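You operate a simulated robot arm through the tools that you are given. There is no shell and no other tool.

You are at the controls of a simulated robot arm. One attempt, no reset.

## Task
Run the bench cylinder out and back once, fed from the green port.
Fine: red hose plug in, then the green lever open. White dial on 2 and green dial on 2 for the run. Blue hand valve ends on IN.

The check looks at the end state, three seconds after you hand in, the way a careful person would. Anything else that was tipped, shoved, dropped, spilled or broken makes it a failure.

## Robot
A 7-joint arm with a two-finger parallel gripper, fixed in place. Base frame: the origin is on the floor under the middle of its stand, x ahead of it, y to its left, z up; the work surface is at about z = 80. Lengths are in cm, angles in degrees, forces in N, time in s.
It reaches about 124.7 cm from its shoulder. Its first joint turns from -132.0 to 132.0 degrees. Payload 3.91 kg.
The TCP is the grasp point between the finger pads, 3 cm short of the fingertips. In the tool frame z runs along the fingers and y along their closing line. The gripper opens to 11 cm. The fingers are 2 cm wide and 1 cm thick; the gripper's body (4.8 by 11.2 cm) begins 5.5 cm behind the TCP.
Orientation is that of the tool frame in the base frame, as a unit quaternion [x, y, z, w]. With the fingers straight down and closing along the base's y, the tool's x points along the base's -x, its y along +y and its z along -z.

## Interface
- The arm moves only by the tool drive_tool. Its argument "steps" is a list that holds one entry, the list of rows, each a list of 7 numbers: the shift along the base's x, y, z in cm, then the turn, a rotation vector about the base's x, y, z in degrees, then the finger opening in cm, from 0 to 11. In form: [[[dx, dy, dz, wx, wy, wz, hand], ...]]. A call has 1 to 20 rows; each row is the pose to reach, as a shift and turn from the pose commanded when the call began. Rows are played at 5 a second. More than 5 cm and 8.6 degrees between two rows, or a gripper value outside its range, and nothing of the call is played. A pose out of reach is approached as far as the arm can. The call stops where the force on the tool passes 40 N (or 10 N more than at its start, if that is more) or the arm is blocked; 0.2 s more then pass. The fingers move at their own pace (about 10.8 cm/s each) and stop on an object; they squeeze with about 27 N. The grip force told is the motor's: it shows also when the fingers shut on nothing. Time passes only in rows, and 0.2 s behind the last, so rows that repeat a pose let the fingers close. The reply holds the time, the measured pose of the TCP, the force on the tool along the base axes, the opening and the grip force, in the units named above and with some noise, with the torque about the TCP (base axes, N m) and any sound that the robot's microphone picked up, and new pictures: "pictures" is both (left out), scene, wrist or none.
- Cameras (640 x 400 px; columns grow to the right, rows downward): "scene" is fixed at [40.02, 50.12, 160.82]; the picture's right is [-1.00, 0.07, 0.00], its down [-0.04, -0.63, -0.78] and it looks along [-0.05, -0.77, 0.63] (base axes); focal length 214 px, centre (320, 200). "wrist" rides on the gripper at [7.2, 1.7, -10.3] in the tool frame; the picture's right is [-0.23, 0.97, 0.00], its down [-0.76, -0.18, -0.62] and it looks along [-0.61, -0.14, 0.78] (tool axes); focal length 222 px, centre (320, 200). There is no depth. A picture from a camera that has moved, and an enlarged one, comes with that camera's place and axes in the base frame and with its lens.
- inspect(camera, box): a new picture of the part [left, top, right, bottom] of that camera's present view, enlarged. It takes no simulated time.
- sign_off(): hands the job in; it is judged then, once.

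Nothing tells you positions but the pictures and the camera data. Unless the task says otherwise, let go and move clear before handing in.

The tools are called as a command line: name --argument value ..., lists and objects as JSON in quotes. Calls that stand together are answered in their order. drive_tool: Moves the arm, as the interface text tells. Its arguments: {"type":"object","properties":{"steps":{"type":"array"},"pictures":{"type":"string","enum":["both","scene","wrist","none"]}},"required":["steps"]} The other tools are called the same way: inspect (camera, box) takes an enlarged picture of a part of a camera's view; sign_off () hands the job in.

At the start:

```text
time_s: 0.0
position: [40.8, 52.58, 119.98]
ee_rot: [0.0, 1.0, 0.0, 0.001]
wrist_force: [0.4, 0.8, -0.2]
torque: [-0.07, -0.01, -0.01]
width: 10.98
finger_force: 0.1
```

scene: 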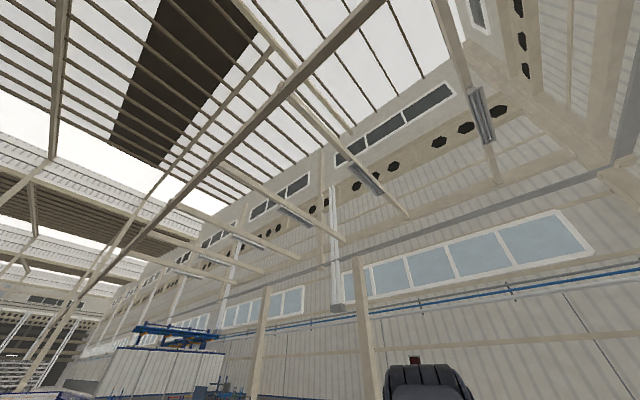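
wrist: 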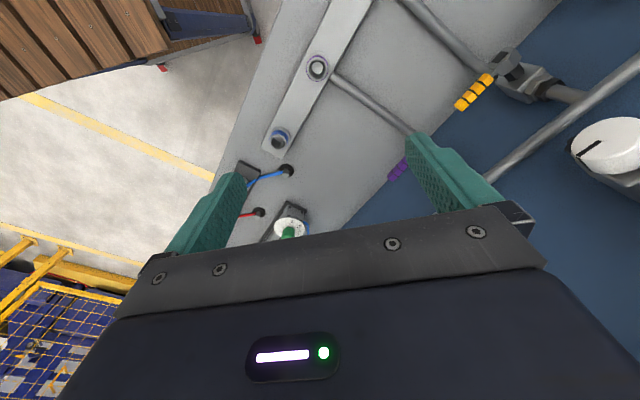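

The scene camera points up at the roof, so the wrist camera has to do the work. It shows part of a bench with pipes, a white dial, yellow and purple knobs, and a small green part. I'll enlarge it before moving.

inspect --camera "wrist" --box '[220, 0, 640, 260]'

inspect --camera "scene" --box '[320, 300, 480, 400]'

```text
1.52 times, centred on (430, 130) of wrist
camera zoom: at [33.52, 54.25, 130.12], right [0.23, 0.97, 0.0], down [0.76, -0.18, 0.62], along [0.61, -0.14, -0.78], focal length 338 px, centre (152, 307)
```

zoom: 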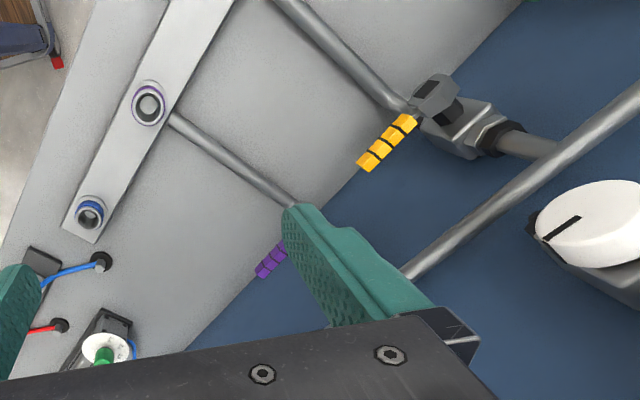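

```text
4.00 times, centred on (400, 350) of scene
camera zoom: at [40.02, 50.12, 160.82], right [-1.0, 0.07, 0.0], down [-0.04, -0.63, -0.78], along [-0.05, -0.77, 0.63], focal length 858 px, centre (0, -400)
```

zoom: 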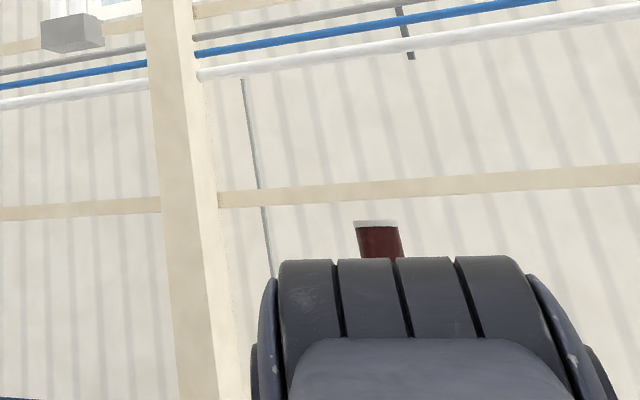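

I'll turn the tool about the vertical axis, without moving it sideways, so the camera shows the rest of the bench.

drive_tool --steps '[[[0, 0, 0, 0, 0, 8, 10.98], [0, 0, 0, 0, 0, 16, 10.98], [0, 0, 0, 0, 0, 24, 10.98], [0, 0, 0, 0, 0, 32, 10.98], [0, 0, 0, 0, 0, 40, 10.98], [0, 0, 0, 0, 0, 48, 10.98], [0, 0, 0, 0, 0, 56, 10.98], [0, 0, 0, 0, 0, 64, 10.98], [0, 0, 0, 0, 0, 72, 10.98], [0, 0, 0, 0, 0, 80, 10.98]]]' --pictures "both"

```text
time_s: 2.2
position: [40.69, 52.48, 119.88]
ee_rot: [-0.644, 0.765, -0.001, 0.0]
wrist_force: [0.1, -0.3, -0.2]
torque: [0.0, 0.02, 0.04]
width: 11.0
finger_force: 0.0
camera wrist: at [37.88, 45.69, 130.09], right [-0.92, 0.39, 0.0], down [0.3, 0.72, 0.62], along [0.24, 0.57, -0.78], focal length 222 px, centre (320, 200)
```

scene: 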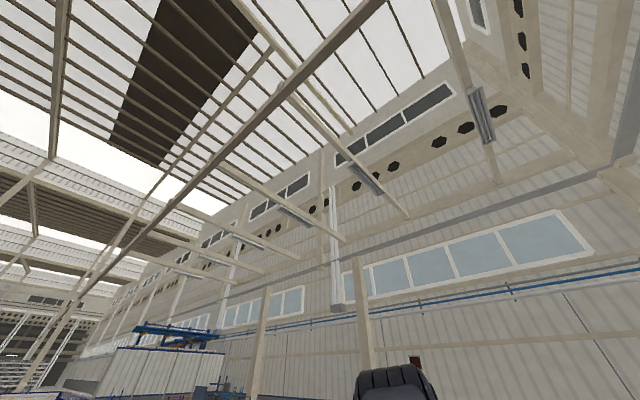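
wrist: 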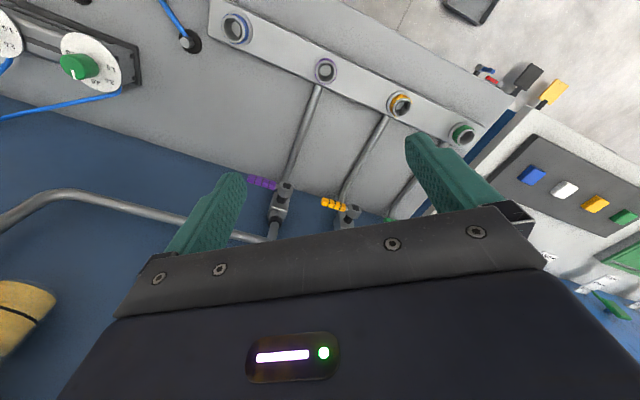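

I can now see a manifold with four coloured ports, pipes to coloured levers, numbered dials, and a box with coloured items. I'll enlarge these.

inspect --camera "wrist" --box '[0, 0, 320, 200]'

inspect --camera "wrist" --box '[400, 40, 640, 320]'

```text
2.00 times, centred on (160, 100) of wrist
camera zoom: at [37.88, 45.69, 130.09], right [-0.92, 0.39, 0.0], down [0.3, 0.72, 0.62], along [0.24, 0.57, -0.78], focal length 444 px, centre (640, 400)
```

zoom: 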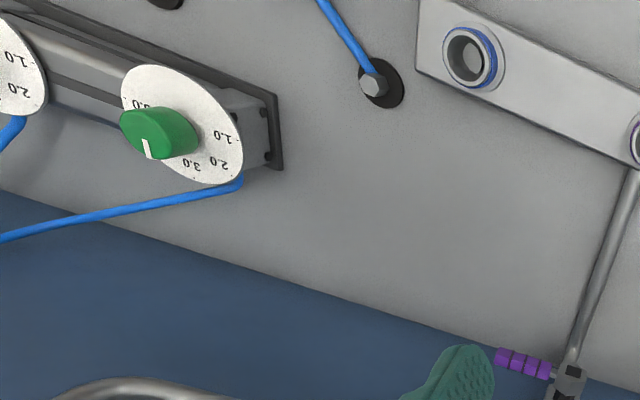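

```text
1.43 times, centred on (520, 180) of wrist
camera zoom: at [37.88, 45.69, 130.09], right [-0.92, 0.39, 0.0], down [0.3, 0.72, 0.62], along [0.24, 0.57, -0.78], focal length 317 px, centre (34, 229)
```

zoom: 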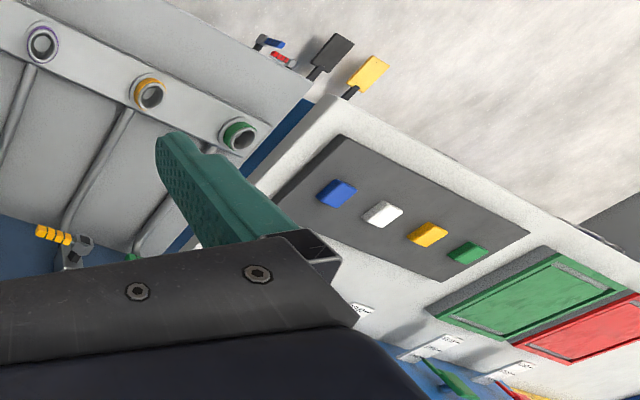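

I'll raise the arm to get a wider view of the bench.

drive_tool --steps '[[[0, -2, 4, 0, 0, 0, 10.98], [0, -4, 8, 0, 0, 0, 10.98], [0, -6, 12, 0, 0, 0, 10.98], [0, -8, 16, 0, 0, 0, 10.98], [0, -10, 20, 0, 0, 0, 10.98], [0, -12, 24, 0, 0, 0, 10.98], [0, -14, 28, 0, 0, 0, 10.98]]]' --pictures "wrist"

```text
time_s: 3.8
position: [40.66, 38.59, 147.82]
ee_rot: [-0.644, 0.765, 0.0, -0.001]
wrist_force: [0.7, 0.6, 0.7]
torque: [0.01, 0.03, 0.0]
width: 11.0
finger_force: 0.1
camera wrist: at [37.82, 31.79, 158.03], right [-0.92, 0.39, 0.0], down [0.31, 0.72, 0.62], along [0.24, 0.57, -0.78], focal length 222 px, centre (320, 200)
```

wrist: 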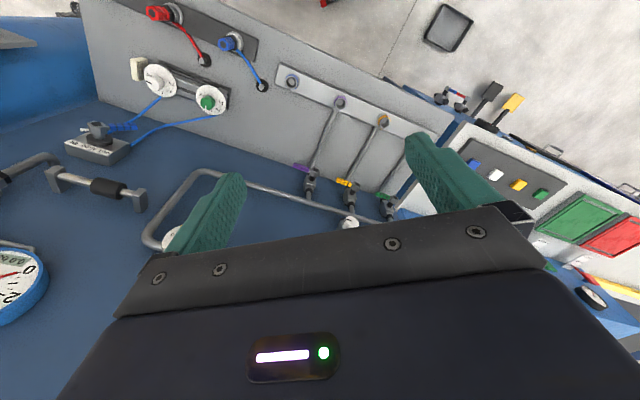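

The ports come out near z≈80 in a line at about 45° to the base axes: blue (52,40), purple (40,52), yellow (27,65), green (15,77). The dials, the plugs and the hand valve sit to the right of them. Next I'll move the camera over the right part of the bench.

drive_tool --steps '[[[4, -0.3, 0, 0, 0, -4, 10.98], [8, -0.6, 0, 0, 0, -8, 10.98], [12, -1, 0, 0, 0, -12, 10.98], [16, -1.3, 0, 0, 0, -16, 10.98], [20, -1.6, 0, 0, 0, -20, 10.98], [24, -2, 0, 0, 0, -22, 10.98]]]' --pictures "wrist"

inspect --camera "wrist" --box '[0, 0, 320, 200]'

inspect --camera "wrist" --box '[320, 0, 640, 200]'

```text
time_s: 5.2
position: [64.66, 36.45, 147.76]
ee_rot: [-0.485, 0.875, -0.001, -0.001]
wrist_force: [-1.2, -0.5, 0.5]
torque: [0.02, -0.08, 0.01]
width: 10.99
finger_force: 0.1
camera wrist: at [59.32, 31.23, 157.95], right [-0.71, 0.71, 0.0], down [0.55, 0.55, 0.62], along [0.44, 0.44, -0.78], focal length 222 px, centre (320, 200)
```

wrist: 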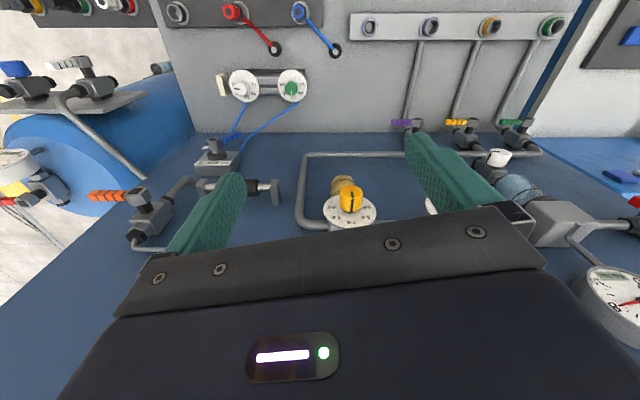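

```text
2.00 times, centred on (160, 100) of wrist
camera zoom: at [59.32, 31.23, 157.95], right [-0.71, 0.71, 0.0], down [0.55, 0.55, 0.62], along [0.44, 0.44, -0.78], focal length 444 px, centre (640, 400)
```

zoom: 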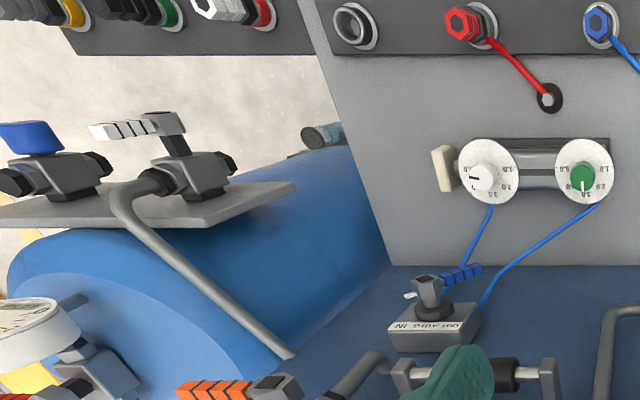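

```text
2.00 times, centred on (480, 100) of wrist
camera zoom: at [59.32, 31.23, 157.95], right [-0.71, 0.71, 0.0], down [0.55, 0.55, 0.62], along [0.44, 0.44, -0.78], focal length 444 px, centre (0, 400)
```

zoom: 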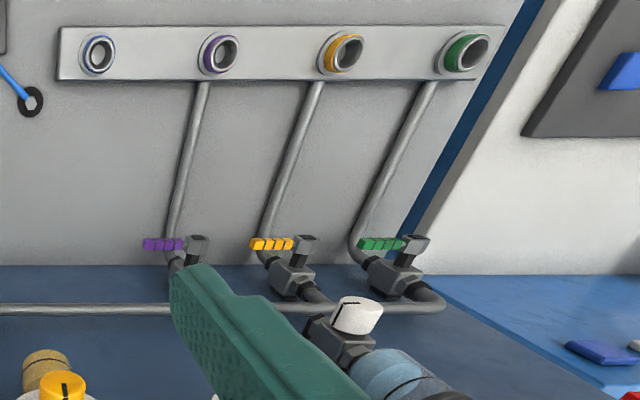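

The panel looks horizontal: the edge vanishing points agree, and the rings, dials and valve all face up. I'll enlarge the plug, the dials, the hand valve and the levers.

inspect --camera "wrist" --box '[150, 0, 350, 125]'

inspect --camera "wrist" --box '[180, 110, 300, 210]'

inspect --camera "wrist" --box '[380, 90, 640, 250]'

inspect --camera "wrist" --box '[0, 50, 200, 250]'

```text
3.20 times, centred on (250, 62) of wrist
camera zoom: at [59.32, 31.23, 157.95], right [-0.71, 0.71, 0.0], down [0.55, 0.55, 0.62], along [0.44, 0.44, -0.78], focal length 711 px, centre (544, 640)
```

zoom: 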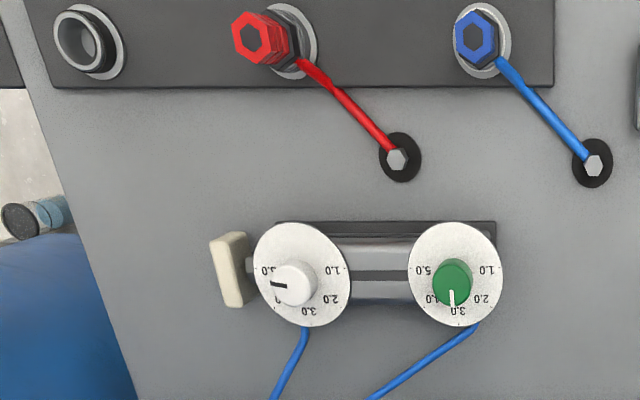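

```text
4.00 times, centred on (240, 160) of wrist
camera zoom: at [59.32, 31.23, 157.95], right [-0.71, 0.71, 0.0], down [0.55, 0.55, 0.62], along [0.44, 0.44, -0.78], focal length 888 px, centre (640, 360)
```

zoom: 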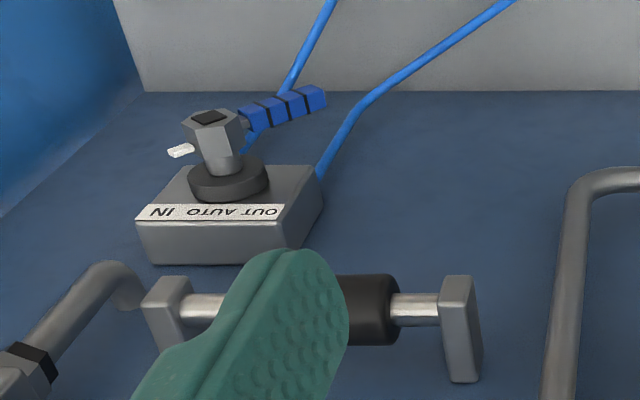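

```text
2.46 times, centred on (510, 170) of wrist
camera zoom: at [59.32, 31.23, 157.95], right [-0.71, 0.71, 0.0], down [0.55, 0.55, 0.62], along [0.44, 0.44, -0.78], focal length 547 px, centre (-148, 274)
```

zoom: 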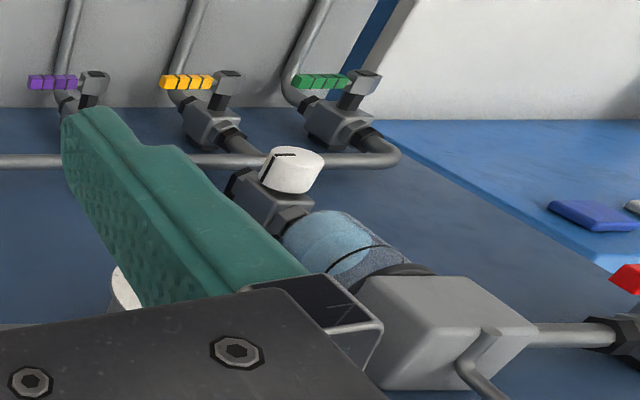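

```text
2.00 times, centred on (100, 150) of wrist
camera zoom: at [59.32, 31.23, 157.95], right [-0.71, 0.71, 0.0], down [0.55, 0.55, 0.62], along [0.44, 0.44, -0.78], focal length 444 px, centre (760, 300)
```

zoom: 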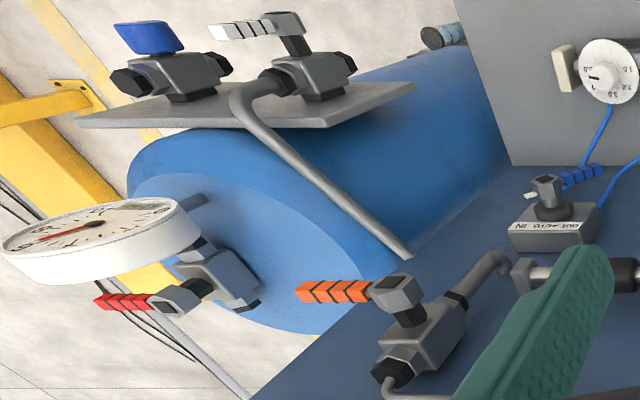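

The white and green numbered dials, the red plug parked in a rail, and the blue-grip hand valve marked IN / AUTO / OUT are now identified. I'll move the camera further over the deck to find the cylinder and check for similar-looking parts.

drive_tool --steps '[[[3.3, 3.3, 0, 0, 0, 0, 10.98], [6.6, 6.6, 0, 0, 0, 0, 10.98], [9.9, 9.9, 0, 0, 0, 0, 10.98], [13.2, 13.2, 0, 0, 0, 0, 10.98], [16, 16, 0, 0, 0, 0, 10.98]]]' --pictures "wrist"

inspect --camera "wrist" --box '[0, 0, 320, 200]'

inspect --camera "wrist" --box '[320, 0, 640, 200]'

```text
time_s: 6.4
position: [74.94, 46.62, 147.81]
ee_rot: [-0.484, 0.875, 0.0, 0.0]
wrist_force: [0.0, 0.3, -0.4]
torque: [-0.01, -0.04, 0.01]
width: 11.02
finger_force: 0.0
out of reach, approached as far as the arm can: row 4, 5
camera wrist: at [69.63, 41.36, 158.0], right [-0.71, 0.71, 0.0], down [0.55, 0.55, 0.62], along [0.44, 0.44, -0.78], focal length 222 px, centre (320, 200)
```

wrist: 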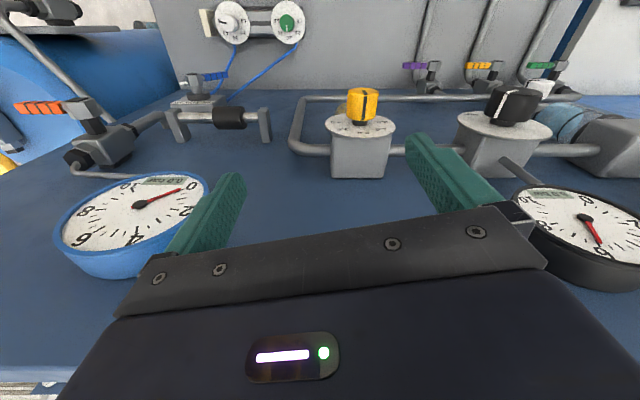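

```text
2.00 times, centred on (160, 100) of wrist
camera zoom: at [69.63, 41.36, 158.0], right [-0.71, 0.71, 0.0], down [0.55, 0.55, 0.62], along [0.44, 0.44, -0.78], focal length 444 px, centre (640, 400)
```

zoom: 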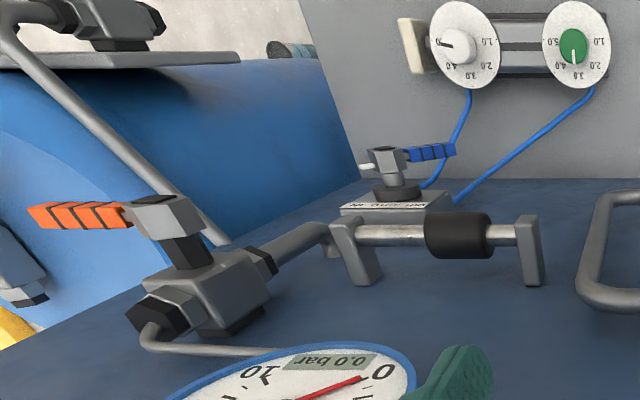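

```text
2.00 times, centred on (480, 100) of wrist
camera zoom: at [69.63, 41.36, 158.0], right [-0.71, 0.71, 0.0], down [0.55, 0.55, 0.62], along [0.44, 0.44, -0.78], focal length 444 px, centre (0, 400)
```

zoom: 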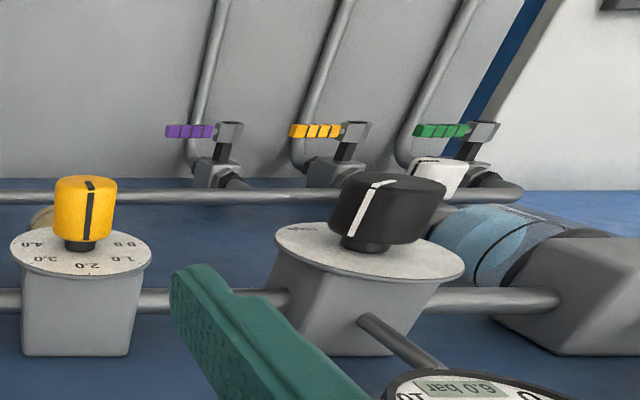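

Triangulation shows that the grey surface is the horizontal worktop at z≈80, and the blue surface is a vertical back wall about 95 cm out along the 45° direction. The dials are on the worktop around (75,36,90). The hand valve is on the wall. Next I'll go in for a close look at the red plug and the dials.

drive_tool --steps '[[[-1, -4.5, 0, 0, 0, 0, 10.98], [-1, -9, -2, 0, 0, 0, 10.98], [-1, -13, -5, 0, 0, 0, 10.98], [-1, -17, -8, 0, 0, 0, 10.98], [-1, -20, -12, 0, 0, 0, 10.98], [-1, -23, -15.5, 0, 0, 0, 10.98], [-1, -26, -19, 0, 0, 0, 10.98], [-1, -28, -23, 0, 0, 0, 10.98], [-1, -28, -27, 0, 0, 0, 10.98]]]' --pictures "wrist"

inspect --camera "wrist" --box '[160, 0, 480, 200]'

```text
time_s: 8.4
position: [73.9, 18.66, 120.75]
ee_rot: [-0.485, 0.874, 0.0, -0.001]
wrist_force: [-0.7, -0.2, -0.2]
torque: [-0.01, -0.03, 0.01]
width: 10.97
finger_force: 0.0
camera wrist: at [68.64, 13.43, 130.93], right [-0.71, 0.71, 0.0], down [0.55, 0.55, 0.62], along [0.44, 0.44, -0.78], focal length 222 px, centre (320, 200)
```

wrist: 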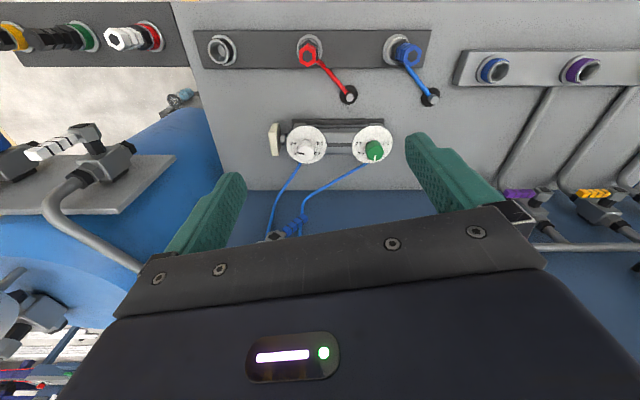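

```text
2.00 times, centred on (320, 100) of wrist
camera zoom: at [68.64, 13.43, 130.93], right [-0.71, 0.71, 0.0], down [0.55, 0.55, 0.62], along [0.44, 0.44, -0.78], focal length 444 px, centre (320, 400)
```

zoom: 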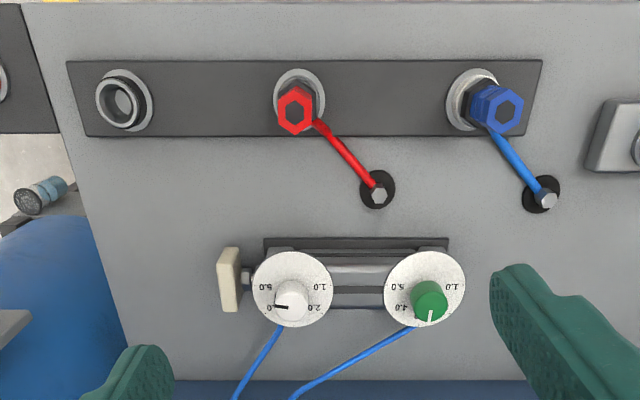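

inspect --camera "wrist" --box '[265, 110, 405, 197]'

inspect --camera "wrist" --box '[280, 20, 380, 110]'

inspect --camera "wrist" --box '[220, 170, 420, 245]'

inspect --camera "wrist" --box '[0, 0, 220, 200]'

```text
4.57 times, centred on (335, 154) of wrist
camera zoom: at [68.64, 13.43, 130.93], right [-0.71, 0.71, 0.0], down [0.55, 0.55, 0.62], along [0.44, 0.44, -0.78], focal length 1015 px, centre (251, 413)
```

zoom: 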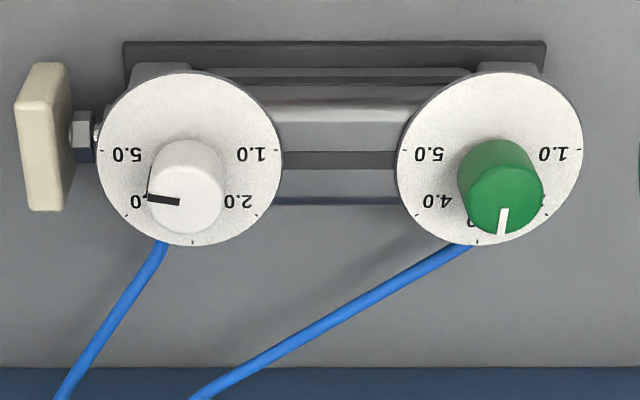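

```text
4.44 times, centred on (330, 65) of wrist
camera zoom: at [68.64, 13.43, 130.93], right [-0.71, 0.71, 0.0], down [0.55, 0.55, 0.62], along [0.44, 0.44, -0.78], focal length 987 px, centre (276, 800)
```

zoom: 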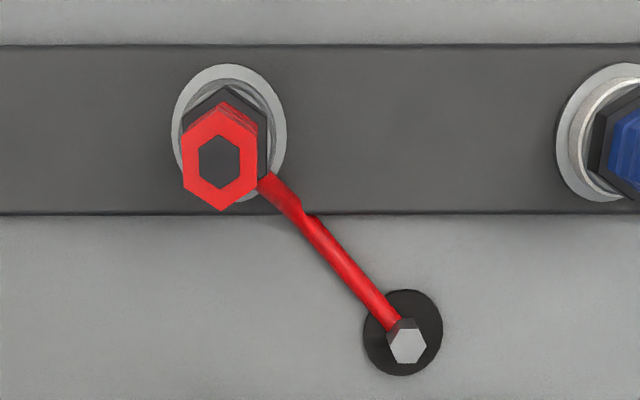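

```text
3.20 times, centred on (320, 208) of wrist
camera zoom: at [68.64, 13.43, 130.93], right [-0.71, 0.71, 0.0], down [0.55, 0.55, 0.62], along [0.44, 0.44, -0.78], focal length 711 px, centre (320, 176)
```

zoom: 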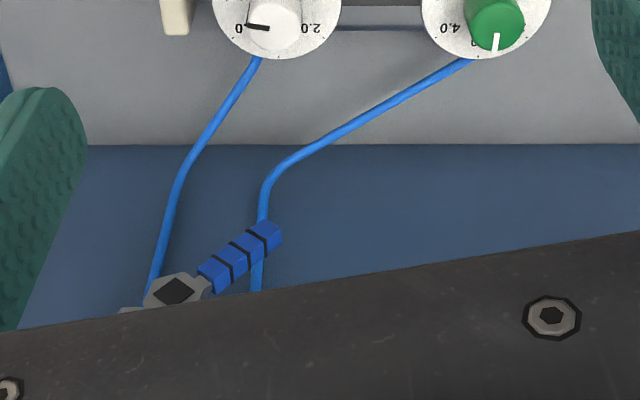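

```text
2.00 times, centred on (110, 100) of wrist
camera zoom: at [68.64, 13.43, 130.93], right [-0.71, 0.71, 0.0], down [0.55, 0.55, 0.62], along [0.44, 0.44, -0.78], focal length 444 px, centre (740, 400)
```

zoom: 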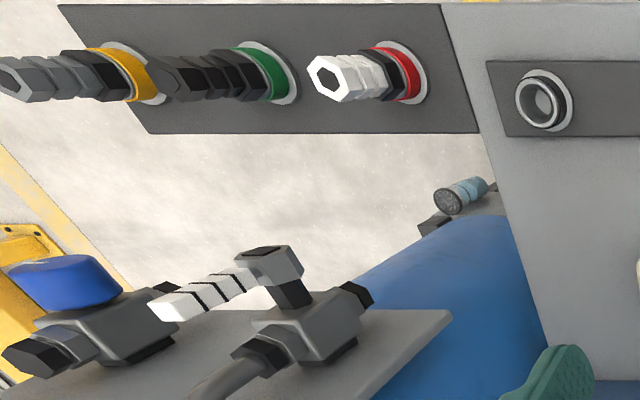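

White reads about 5 and green about 3 (roughly 50° per unit, rising clockwise from above). I'll tilt the tool so the camera looks at the wall, to read the hand valve and see the levers.

drive_tool --steps '[[[0, 0, 0, 5, -5, 0, 10.98], [0, 0, 0, 10, -10, 0, 10.98], [0, 0, 0, 15, -15, 0, 10.98], [1, -1, 0, 20, -20, 0, 10.98], [2, -2, 0, 25, -25, 0, 10.98], [3, -3, 0, 30, -30, 0, 10.98]]]' --pictures "wrist"

inspect --camera "wrist" --box '[200, 60, 440, 210]'

```text
time_s: 9.8
position: [76.87, 15.83, 120.76]
ee_rot: [-0.452, 0.815, 0.1, 0.349]
wrist_force: [-0.2, 0.9, -0.3]
torque: [-0.03, -0.01, -0.02]
width: 10.98
finger_force: 0.0
camera wrist: at [68.05, 6.96, 123.23], right [-0.71, 0.71, 0.0], down [0.11, 0.11, 0.99], along [0.7, 0.7, -0.16], focal length 222 px, centre (320, 200)
```

wrist: 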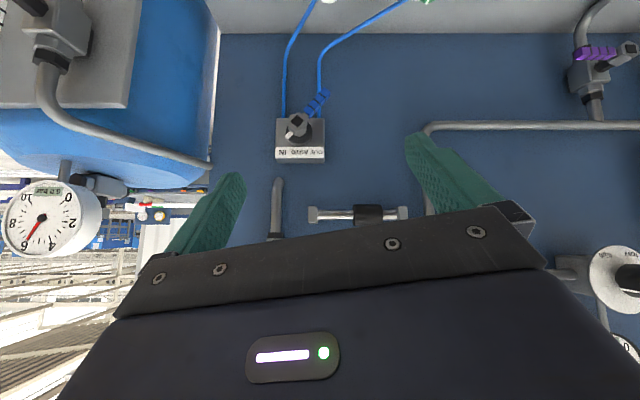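

```text
2.67 times, centred on (320, 135) of wrist
camera zoom: at [68.05, 6.96, 123.23], right [-0.71, 0.71, 0.0], down [0.11, 0.11, 0.99], along [0.7, 0.7, -0.16], focal length 592 px, centre (320, 373)
```

zoom: 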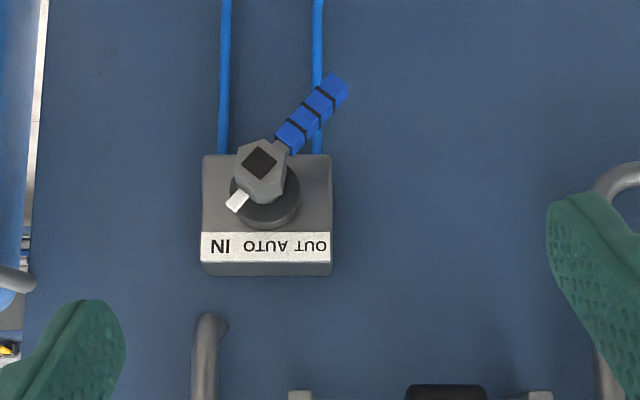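

The hand valve's pointer sits at IN now, at 45° towards the IN label with the handle pointing the opposite way. AUTO is in the middle and OUT is on the other side. Next I'll move left to look at the green lever and the green port.

drive_tool --steps '[[[-4, 2.8, 0, 0, 0, 0, 10.98], [-8, 5.6, 0, 0, 0, 0, 10.98], [-12, 8.6, 0, 0, 0, 0, 10.98], [-16, 11.6, 0, 0, 0, 0, 10.98], [-20, 14.6, 0, 0, 0, 0, 10.98], [-24, 17.6, 0, 0, 0, 0, 10.98], [-28, 20.6, 0, 0, 0, 0, 10.98], [-32, 23.6, 0, 0, 0, 0, 10.98], [-36, 26.6, 0, 0, 0, 0, 10.98], [-40, 29.6, 0, 0, 0, 0, 10.98], [-44, 32.6, 0, 0, 0, 0, 10.98], [-48, 35.6, 0, 0, 0, 0, 10.98], [-52, 38.6, 0, 0, 0, 0, 10.98], [-56, 41.6, 0, 0, 0, 0, 10.98], [-59.5, 44.6, 0, 0, 0, 0, 10.98]]]' --pictures "wrist"

inspect --camera "wrist" --box '[160, 0, 480, 200]'

```text
time_s: 13.0
position: [17.07, 60.51, 120.59]
ee_rot: [-0.452, 0.815, 0.1, 0.347]
wrist_force: [-0.3, -0.2, 0.5]
torque: [-0.01, 0.07, 0.02]
width: 10.99
finger_force: 0.0
camera wrist: at [8.37, 51.73, 123.13], right [-0.71, 0.71, 0.0], down [0.11, 0.11, 0.99], along [0.7, 0.7, -0.16], focal length 222 px, centre (320, 200)
```

wrist: 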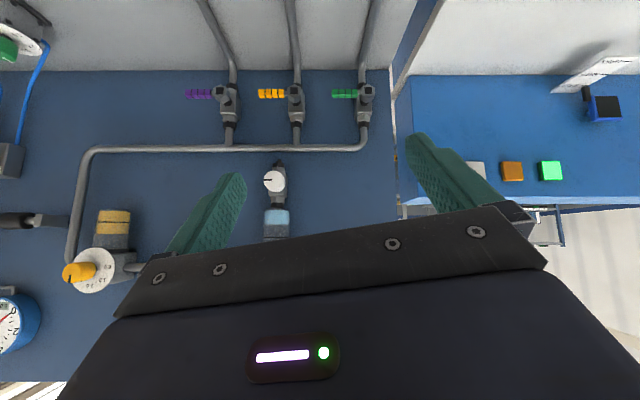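

```text
2.00 times, centred on (320, 100) of wrist
camera zoom: at [8.37, 51.73, 123.13], right [-0.71, 0.71, 0.0], down [0.11, 0.11, 0.99], along [0.7, 0.7, -0.16], focal length 444 px, centre (320, 400)
```

zoom: 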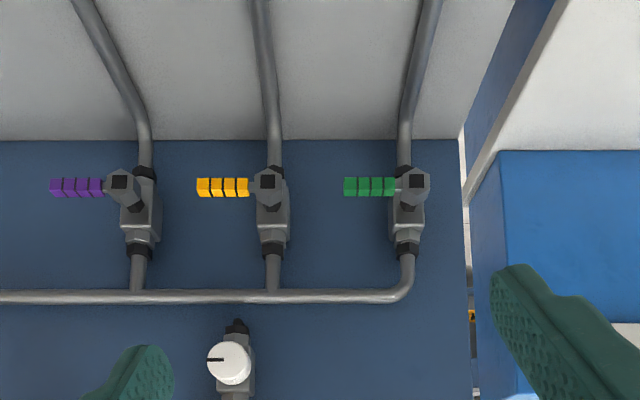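

The green lever is horizontal, across its vertical pipe, so it is closed. Its pivot is around l≈41, z≈92.6 in the wall frame. Next I'll straighten the tool and get a close view of the green port.

drive_tool --steps '[[[0, 2.5, -1.5, -5, 5, 0, 10.98], [0, 5, -4, -10, 10, 0, 10.98], [-0.3, 8, -7, -15, 15, 0, 10.98], [-0.5, 11, -10, -20, 20, 0, 10.98], [-0.7, 13.5, -12.5, -25, 25, 0, 10.98], [-0.8, 15.2, -14.6, -30, 30, 0, 10.98]]]' --pictures "wrist"

inspect --camera "wrist" --box '[240, 40, 400, 140]'

```text
time_s: 14.4
position: [16.37, 75.68, 106.24]
ee_rot: [-0.486, 0.874, 0.001, -0.002]
wrist_force: [0.4, 0.4, 0.5]
torque: [0.03, -0.01, 0.01]
width: 11.0
finger_force: 0.1
camera wrist: at [11.16, 70.38, 116.49], right [-0.71, 0.71, 0.0], down [0.55, 0.55, 0.62], along [0.44, 0.44, -0.78], focal length 222 px, centre (320, 200)
```

wrist: 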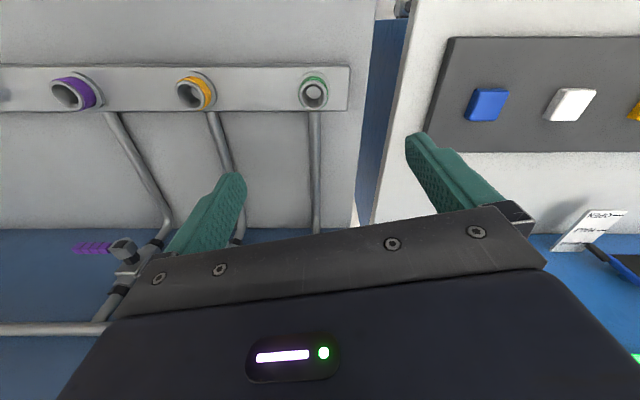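

```text
4.00 times, centred on (320, 90) of wrist
camera zoom: at [11.16, 70.38, 116.49], right [-0.71, 0.71, 0.0], down [0.55, 0.55, 0.62], along [0.44, 0.44, -0.78], focal length 888 px, centre (320, 640)
```

zoom: 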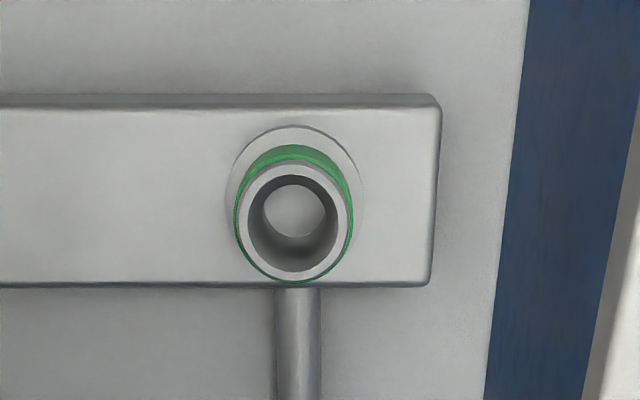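

The green port's axis is at about (16.9, 75.0) with its top near z≈85.5. Points on the tool axis always fall on picture column 320, which I can use for alignment. Next I'll go above the green dial.

drive_tool --steps '[[[4, -2.7, 1, 0, 0, 0, 9], [8, -5.4, 2, 0, 0, 0, 8], [12, -8.1, 2, 0, 0, 0, 7], [16, -10.8, 2, 0, 0, 0, 6], [20, -13.5, 2, 0, 0, 0, 6], [24, -16.2, 2, 0, 0, 0, 6], [28, -18.9, 2, 0, 0, 0, 6], [32, -21.6, 2, 0, 0, 0, 6], [36, -24.3, 2, 0, 0, 0, 6], [40, -27, 2, 0, 0, 0, 6], [44, -29.7, 2, 0, 0, 0, 6], [48, -32.4, 2, 0, 0, 0, 6], [52, -35.1, 2, 0, 0, 0, 6], [56, -37.8, 1, 0, 0, 0, 6], [58.6, -40.1, 0, 0, 0, 0, 6]]]' --pictures "wrist"

inspect --camera "wrist" --box '[220, 40, 420, 165]'

```text
time_s: 17.6
position: [75.27, 35.52, 105.98]
ee_rot: [-0.485, 0.874, 0.001, 0.0]
wrist_force: [-0.7, 1.0, 0.3]
torque: [-0.04, -0.01, 0.0]
width: 5.99
finger_force: 0.0
camera wrist: at [69.98, 30.18, 116.25], right [-0.71, 0.71, 0.0], down [0.55, 0.55, 0.62], along [0.44, 0.44, -0.78], focal length 222 px, centre (320, 200)
```

wrist: 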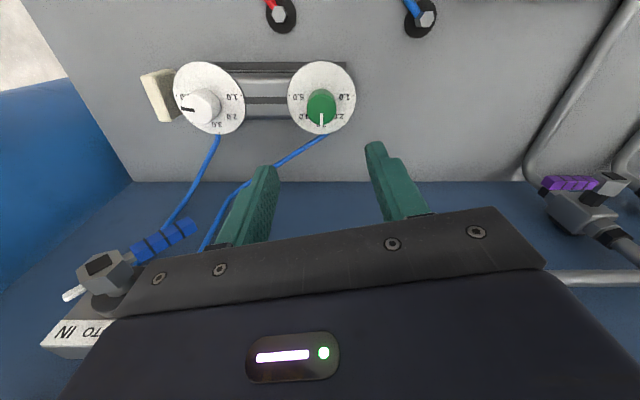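

```text
3.20 times, centred on (320, 102) of wrist
camera zoom: at [69.98, 30.18, 116.25], right [-0.71, 0.71, 0.0], down [0.55, 0.55, 0.62], along [0.44, 0.44, -0.78], focal length 711 px, centre (320, 512)
```

zoom: 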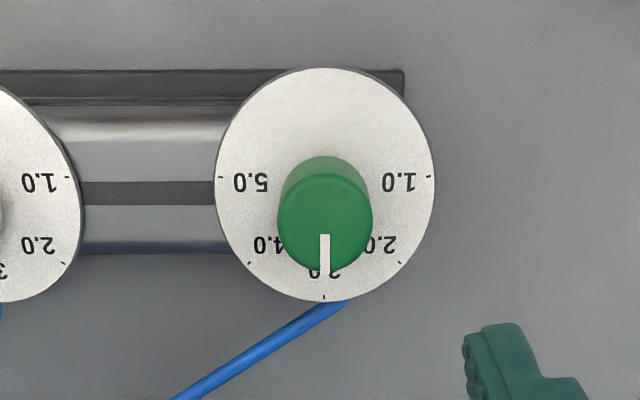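

The TCP is centred over the green knob, whose top is at z≈90.2 with its disc at about 86. I'll lower the open fingers around it.

drive_tool --steps '[[[-0.1, 0.1, -4.5, 0, 0, 0, 6], [-0.1, 0.1, -9, 0, 0, 0, 6], [-0.1, 0.1, -12.5, 0, 0, 0, 6], [-0.1, 0.1, -14.5, 0, 0, 0, 6], [-0.1, 0.1, -15.6, 0, 0, 0, 6], [-0.1, 0.1, -16.2, 0, 0, 0, 6]]]' --pictures "wrist"

```text
time_s: 19.0
position: [75.09, 35.48, 90.15]
ee_rot: [-0.485, 0.874, 0.0, -0.001]
wrist_force: [-0.3, 0.0, 0.5]
torque: [0.03, 0.0, -0.01]
width: 6.01
finger_force: 0.1
camera wrist: at [69.75, 30.25, 100.23], right [-0.71, 0.71, 0.0], down [0.55, 0.55, 0.62], along [0.44, 0.44, -0.78], focal length 222 px, centre (320, 200)
```

wrist: 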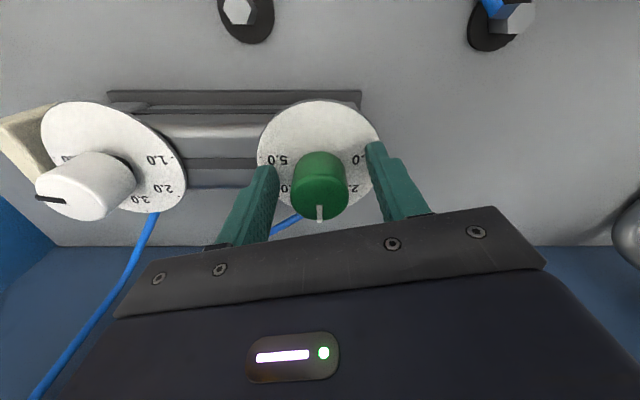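

The knob sits centred between the fingers. I'll close the grip on it.

drive_tool --steps '[[[0, 0, 0, 0, 0, 0, 3], [0, 0, 0, 0, 0, 0, 2], [0, 0, 0, 0, 0, 0, 2]]]' --pictures "wrist"

inspect --camera "wrist" --box '[220, 80, 420, 240]'

```text
time_s: 19.8
position: [75.06, 35.49, 90.08]
ee_rot: [-0.485, 0.874, 0.001, 0.001]
wrist_force: [13.3, -5.5, -5.7]
torque: [0.43, -0.15, -0.06]
width: 3.37
finger_force: 44.8
camera wrist: at [69.83, 30.19, 100.24], right [-0.71, 0.71, 0.0], down [0.55, 0.55, 0.62], along [0.44, 0.44, -0.78], focal length 222 px, centre (320, 200)
```

wrist: 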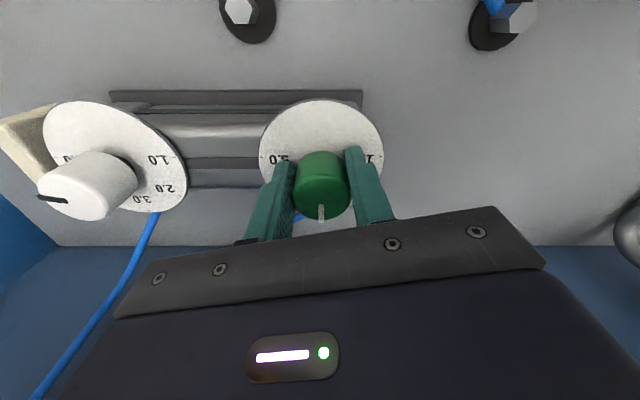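

```text
2.50 times, centred on (320, 160) of wrist
camera zoom: at [69.83, 30.19, 100.24], right [-0.71, 0.71, 0.0], down [0.55, 0.55, 0.62], along [0.44, 0.44, -0.78], focal length 555 px, centre (320, 300)
```

zoom: 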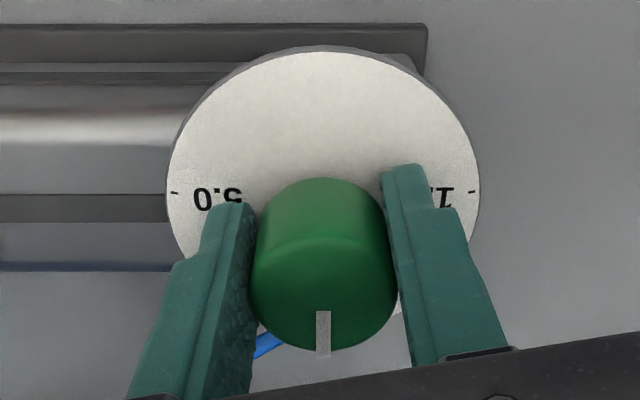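

The grip is on the knob (3.37 cm wide). I'll turn it +50° about vertical, from 3 to 2.

drive_tool --steps '[[[0.1, -0.05, 0, 0, 0, 6, 2], [0.15, -0.1, 0, 0, 0, 12, 2], [0.15, -0.1, 0, 0, 0, 18, 2], [0.15, -0.1, 0, 0, 0, 24, 2], [0.15, -0.1, 0, 0, 0, 30, 2], [0.15, -0.1, 0, 0, 0, 36, 2], [0.15, -0.1, 0, 0, 0, 43, 2], [0.15, -0.1, 0, 0, 0, 50, 2], [0.15, -0.1, 0, 0, 0, 50, 2]]]' --pictures "wrist"

inspect --camera "wrist" --box '[220, 80, 420, 240]'

```text
time_s: 21.7
position: [75.27, 35.69, 89.99]
ee_rot: [0.808, -0.589, 0.0, -0.002]
wrist_force: [8.9, -0.1, -7.9]
torque: [0.4, 0.82, -0.03]
width: 3.25
finger_force: 45.3
stopped in row 9: the force on the tool passed its limit at 41 N (the readings are from after the stop); the commanded pose is now the measured one
camera wrist: at [75.93, 28.17, 100.22], right [-1.0, -0.08, 0.0], down [-0.07, 0.78, 0.62], along [-0.05, 0.62, -0.78], focal length 222 px, centre (320, 200)
```

wrist: 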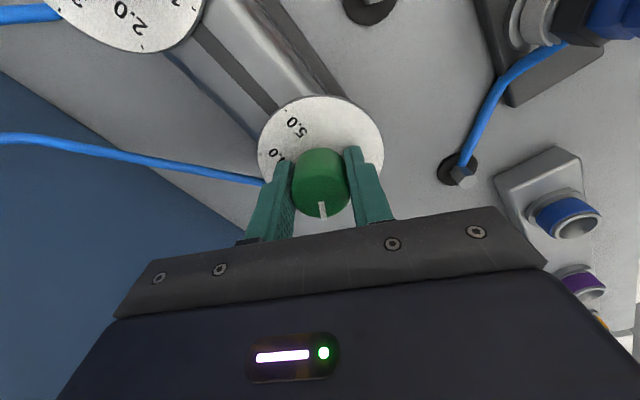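

```text
2.50 times, centred on (320, 160) of wrist
camera zoom: at [75.93, 28.17, 100.22], right [-1.0, -0.08, 0.0], down [-0.07, 0.78, 0.62], along [-0.05, 0.62, -0.78], focal length 555 px, centre (320, 300)
```

zoom: 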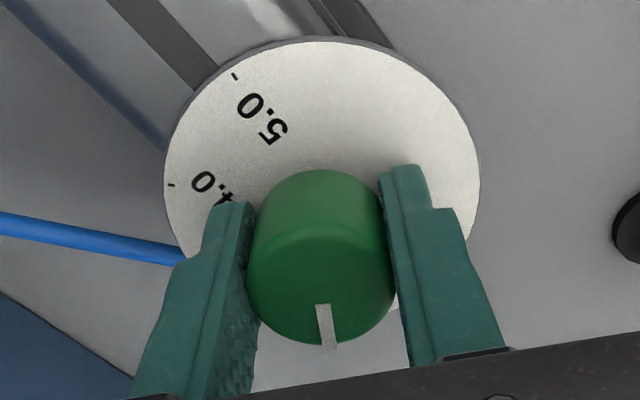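

The turn finished, with some side force at the end. I'll open the fingers and rise straight up to check the reading.

drive_tool --steps '[[[0, 0, 0, 0, 0, 0, 4], [0, 0, 0, 0, 0, 0, 6], [0, 0, 0, 0, 0, 0, 6], [0, 0, 3, 0, 0, 0, 6], [0, 0, 7, 0, 0, 0, 6], [0, 0, 11, 0, 0, 0, 6]]]' --pictures "wrist"

inspect --camera "wrist" --box '[240, 60, 400, 160]'

```text
time_s: 23.1
position: [75.09, 35.46, 101.11]
ee_rot: [0.809, -0.588, 0.001, -0.002]
wrist_force: [0.4, 0.4, -0.8]
torque: [-0.04, 0.01, 0.0]
width: 6.01
finger_force: 0.0
camera wrist: at [75.78, 28.15, 111.31], right [-1.0, -0.08, 0.0], down [-0.07, 0.78, 0.62], along [-0.05, 0.62, -0.78], focal length 222 px, centre (320, 200)
```

wrist: 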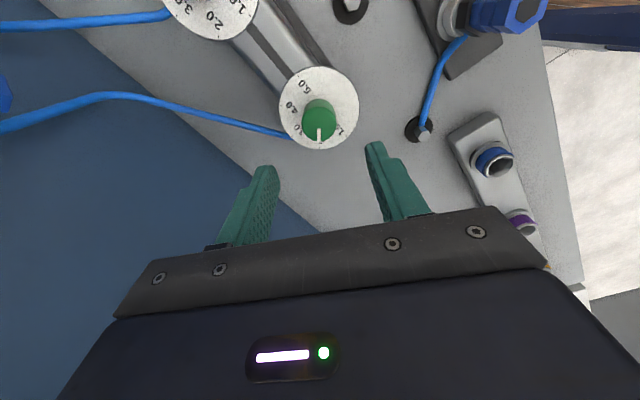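

```text
4.00 times, centred on (320, 110) of wrist
camera zoom: at [75.78, 28.15, 111.31], right [-1.0, -0.08, 0.0], down [-0.07, 0.78, 0.62], along [-0.05, 0.62, -0.78], focal length 888 px, centre (320, 560)
```

zoom: 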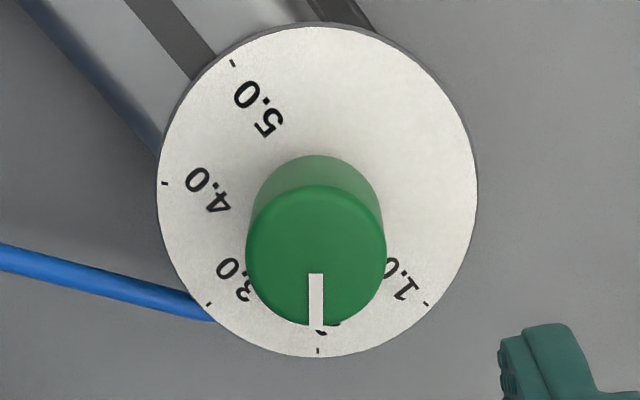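

Green now reads 2.0, with the pointer right on the tick. Next I'll move above the white knob, turning the wrist back with the camera kept on the robot side.

drive_tool --steps '[[[0, 0, 4, 0, 0, -6.8, 6], [1, -1, 4, 0, 0, -13.6, 6], [2, -2, 4, 0, 0, -20.4, 6], [3.5, -3.5, 4, 0, 0, -27.2, 6], [5, -5, 4, 0, 0, -34, 6], [6.5, -6.5, 4, 0, 0, -40.8, 6], [8, -8, 4, 0, 0, -47.6, 6], [9, -9.2, 4, 0, 0, -54.4, 6], [9.6, -10.1, 4, 0, 0, -61.2, 6], [9.6, -10.1, 4, 0, 0, -68, 6]]]' --pictures "wrist"

inspect --camera "wrist" --box '[240, 60, 400, 160]'

```text
time_s: 25.3
position: [84.9, 25.49, 105.0]
ee_rot: [-0.341, 0.94, -0.001, 0.001]
wrist_force: [0.2, 0.5, 0.4]
torque: [0.01, 0.0, -0.03]
width: 6.0
finger_force: 0.0
camera wrist: at [78.22, 22.19, 115.24], right [-0.45, 0.89, 0.0], down [0.7, 0.35, 0.62], along [0.56, 0.28, -0.78], focal length 222 px, centre (320, 200)
```

wrist: 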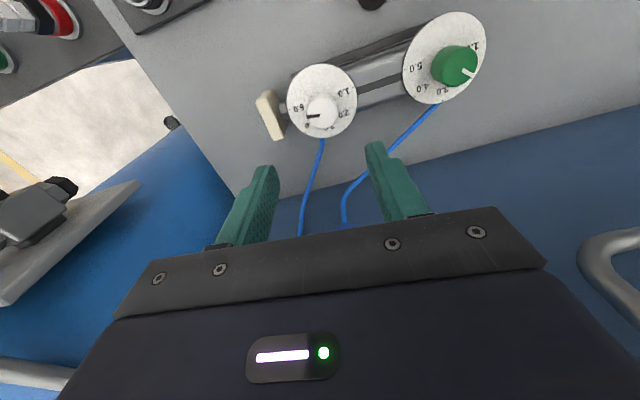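

```text
4.00 times, centred on (320, 110) of wrist
camera zoom: at [78.22, 22.19, 115.24], right [-0.45, 0.89, 0.0], down [0.7, 0.35, 0.62], along [0.56, 0.28, -0.78], focal length 888 px, centre (320, 560)
```

zoom: 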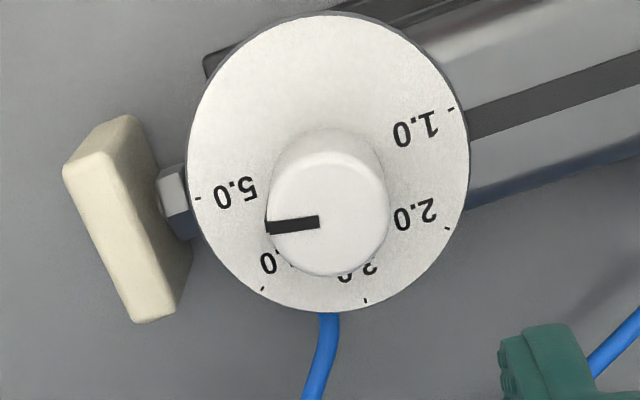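

White is at 5.0 exactly, and its knob is centred at about (85.15, 25.9). I'll adjust the position slightly and lower the fingers around it.

drive_tool --steps '[[[0.27, 0.4, -4.5, 0, 0, 0, 6], [0.27, 0.4, -8.5, 0, 0, 0, 6], [0.27, 0.4, -11.5, 0, 0, 0, 6], [0.27, 0.4, -13.8, 0, 0, 0, 6], [0.27, 0.4, -14.8, 0, 0, 0, 6]]]' --pictures "wrist"

```text
time_s: 26.5
position: [85.19, 25.84, 90.11]
ee_rot: [-0.341, 0.94, -0.001, 0.002]
wrist_force: [-0.4, -0.2, 0.5]
torque: [-0.01, 0.0, -0.02]
width: 6.02
finger_force: 0.0
camera wrist: at [78.52, 22.53, 100.42], right [-0.45, 0.89, 0.0], down [0.7, 0.35, 0.63], along [0.56, 0.28, -0.78], focal length 222 px, centre (320, 200)
```

wrist: 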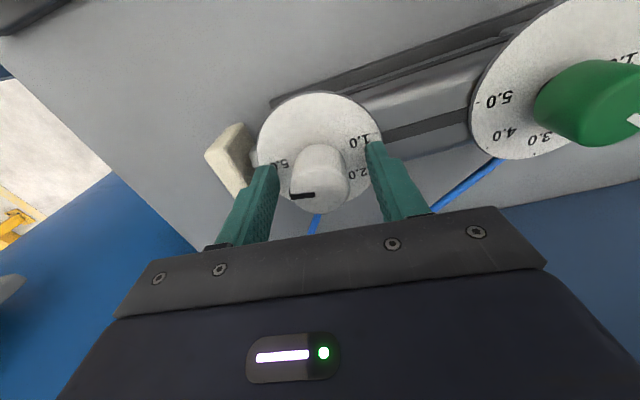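

It is centred, so I'll grip the knob.

drive_tool --steps '[[[0, 0, 0, 0, 0, 0, 3], [0, 0, 0, 0, 0, 0, 2], [0, 0, 0, 0, 0, 0, 2]]]' --pictures "none"

```text
time_s: 27.3
position: [85.18, 25.88, 90.15]
ee_rot: [-0.341, 0.94, -0.002, 0.001]
wrist_force: [2.2, -1.8, -1.2]
torque: [1.34, -0.01, 0.0]
width: 3.29
finger_force: 45.2
```

drive_tool --steps '[[[0, 0, 0, 0, 0, 6.25, 2], [0, 0, 0, 0, 0, 12.5, 2], [0, 0, 0, 0, 0, 18.75, 2], [0, 0, 0, 0, 0, 25, 2], [0, 0, 0, 0, 0, 31.25, 2], [0, 0, 0, 0, 0, 37.5, 2], [0, 0, 0, 0, 0, 43.75, 2], [0, 0, 0, 0, 0, 50, 2], [0, 0, 0, 0, 0, 56.25, 2], [0, 0, 0, 0, 0, 62.5, 2], [0, 0, 0, 0, 0, 68.75, 2], [0, 0, 0, 0, 0, 75, 2], [0, 0, 0, 0, 0, 75, 2]]]' --pictures "wrist"

```text
time_s: 30.1
position: [85.26, 25.82, 90.19]
ee_rot: [0.843, -0.537, 0.002, -0.002]
wrist_force: [15.9, -15.4, -1.0]
torque: [-0.79, 0.41, 0.04]
width: 3.3
finger_force: 45.3
camera wrist: at [86.69, 18.54, 100.42], right [-0.98, -0.21, 0.0], down [-0.16, 0.76, 0.62], along [-0.13, 0.61, -0.78], focal length 222 px, centre (320, 200)
```

wrist: 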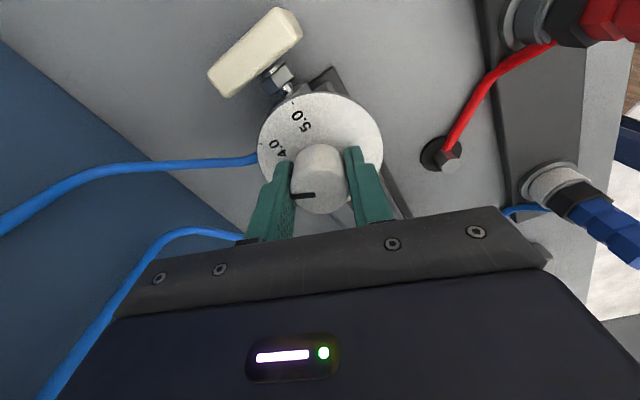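

The white knob has turned 75° so far. I'll open, rotate back around the knob without touching it, and grip again.

drive_tool --steps '[[[0, 0, 0, 0, 0, 0, 4], [0, 0, 0, 0, 0, 0, 6], [0.1, -0.1, 0, 0, 0, -7.5, 6], [0.1, -0.1, 0, 0, 0, -15, 6], [0.1, -0.1, 0, 0, 0, -22.5, 6], [0.1, -0.1, 0, 0, 0, -30, 6], [0.1, -0.1, 0, 0, 0, -37.5, 6], [0.1, -0.1, 0, 0, 0, -45, 6], [0.1, -0.1, 0, 0, 0, -52.5, 6], [0.1, -0.1, 0, 0, 0, -60, 6], [0.1, -0.1, 0, 0, 0, -67.5, 6], [0.1, -0.1, 0, 0, 0, -75, 6], [0.1, -0.1, 0, 0, 0, -75, 6], [0.1, -0.1, 0, 0, 0, -75, 3], [0.1, -0.1, 0, 0, 0, -75, 2], [0.1, -0.1, 0, 0, 0, -75, 2]]]' --pictures "wrist"

inspect --camera "wrist" --box '[240, 80, 400, 240]'

```text
time_s: 33.5
position: [85.16, 25.85, 90.28]
ee_rot: [-0.342, 0.94, -0.001, 0.0]
wrist_force: [-8.5, 6.6, 1.0]
torque: [0.8, 0.59, 0.04]
width: 3.41
finger_force: 45.6
camera wrist: at [78.55, 22.52, 100.47], right [-0.45, 0.89, 0.0], down [0.7, 0.35, 0.62], along [0.56, 0.28, -0.78], focal length 222 px, centre (320, 200)
```

wrist: 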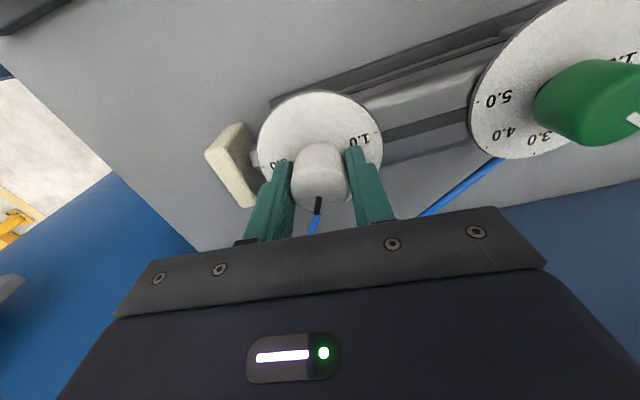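

```text
2.50 times, centred on (320, 160) of wrist
camera zoom: at [78.55, 22.52, 100.47], right [-0.45, 0.89, 0.0], down [0.7, 0.35, 0.62], along [0.56, 0.28, -0.78], focal length 555 px, centre (320, 300)
```

zoom: 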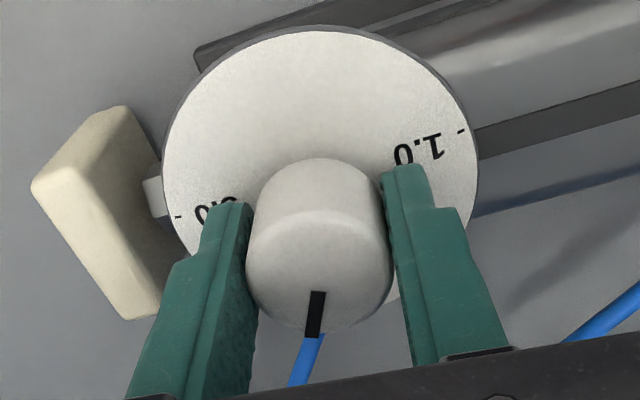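

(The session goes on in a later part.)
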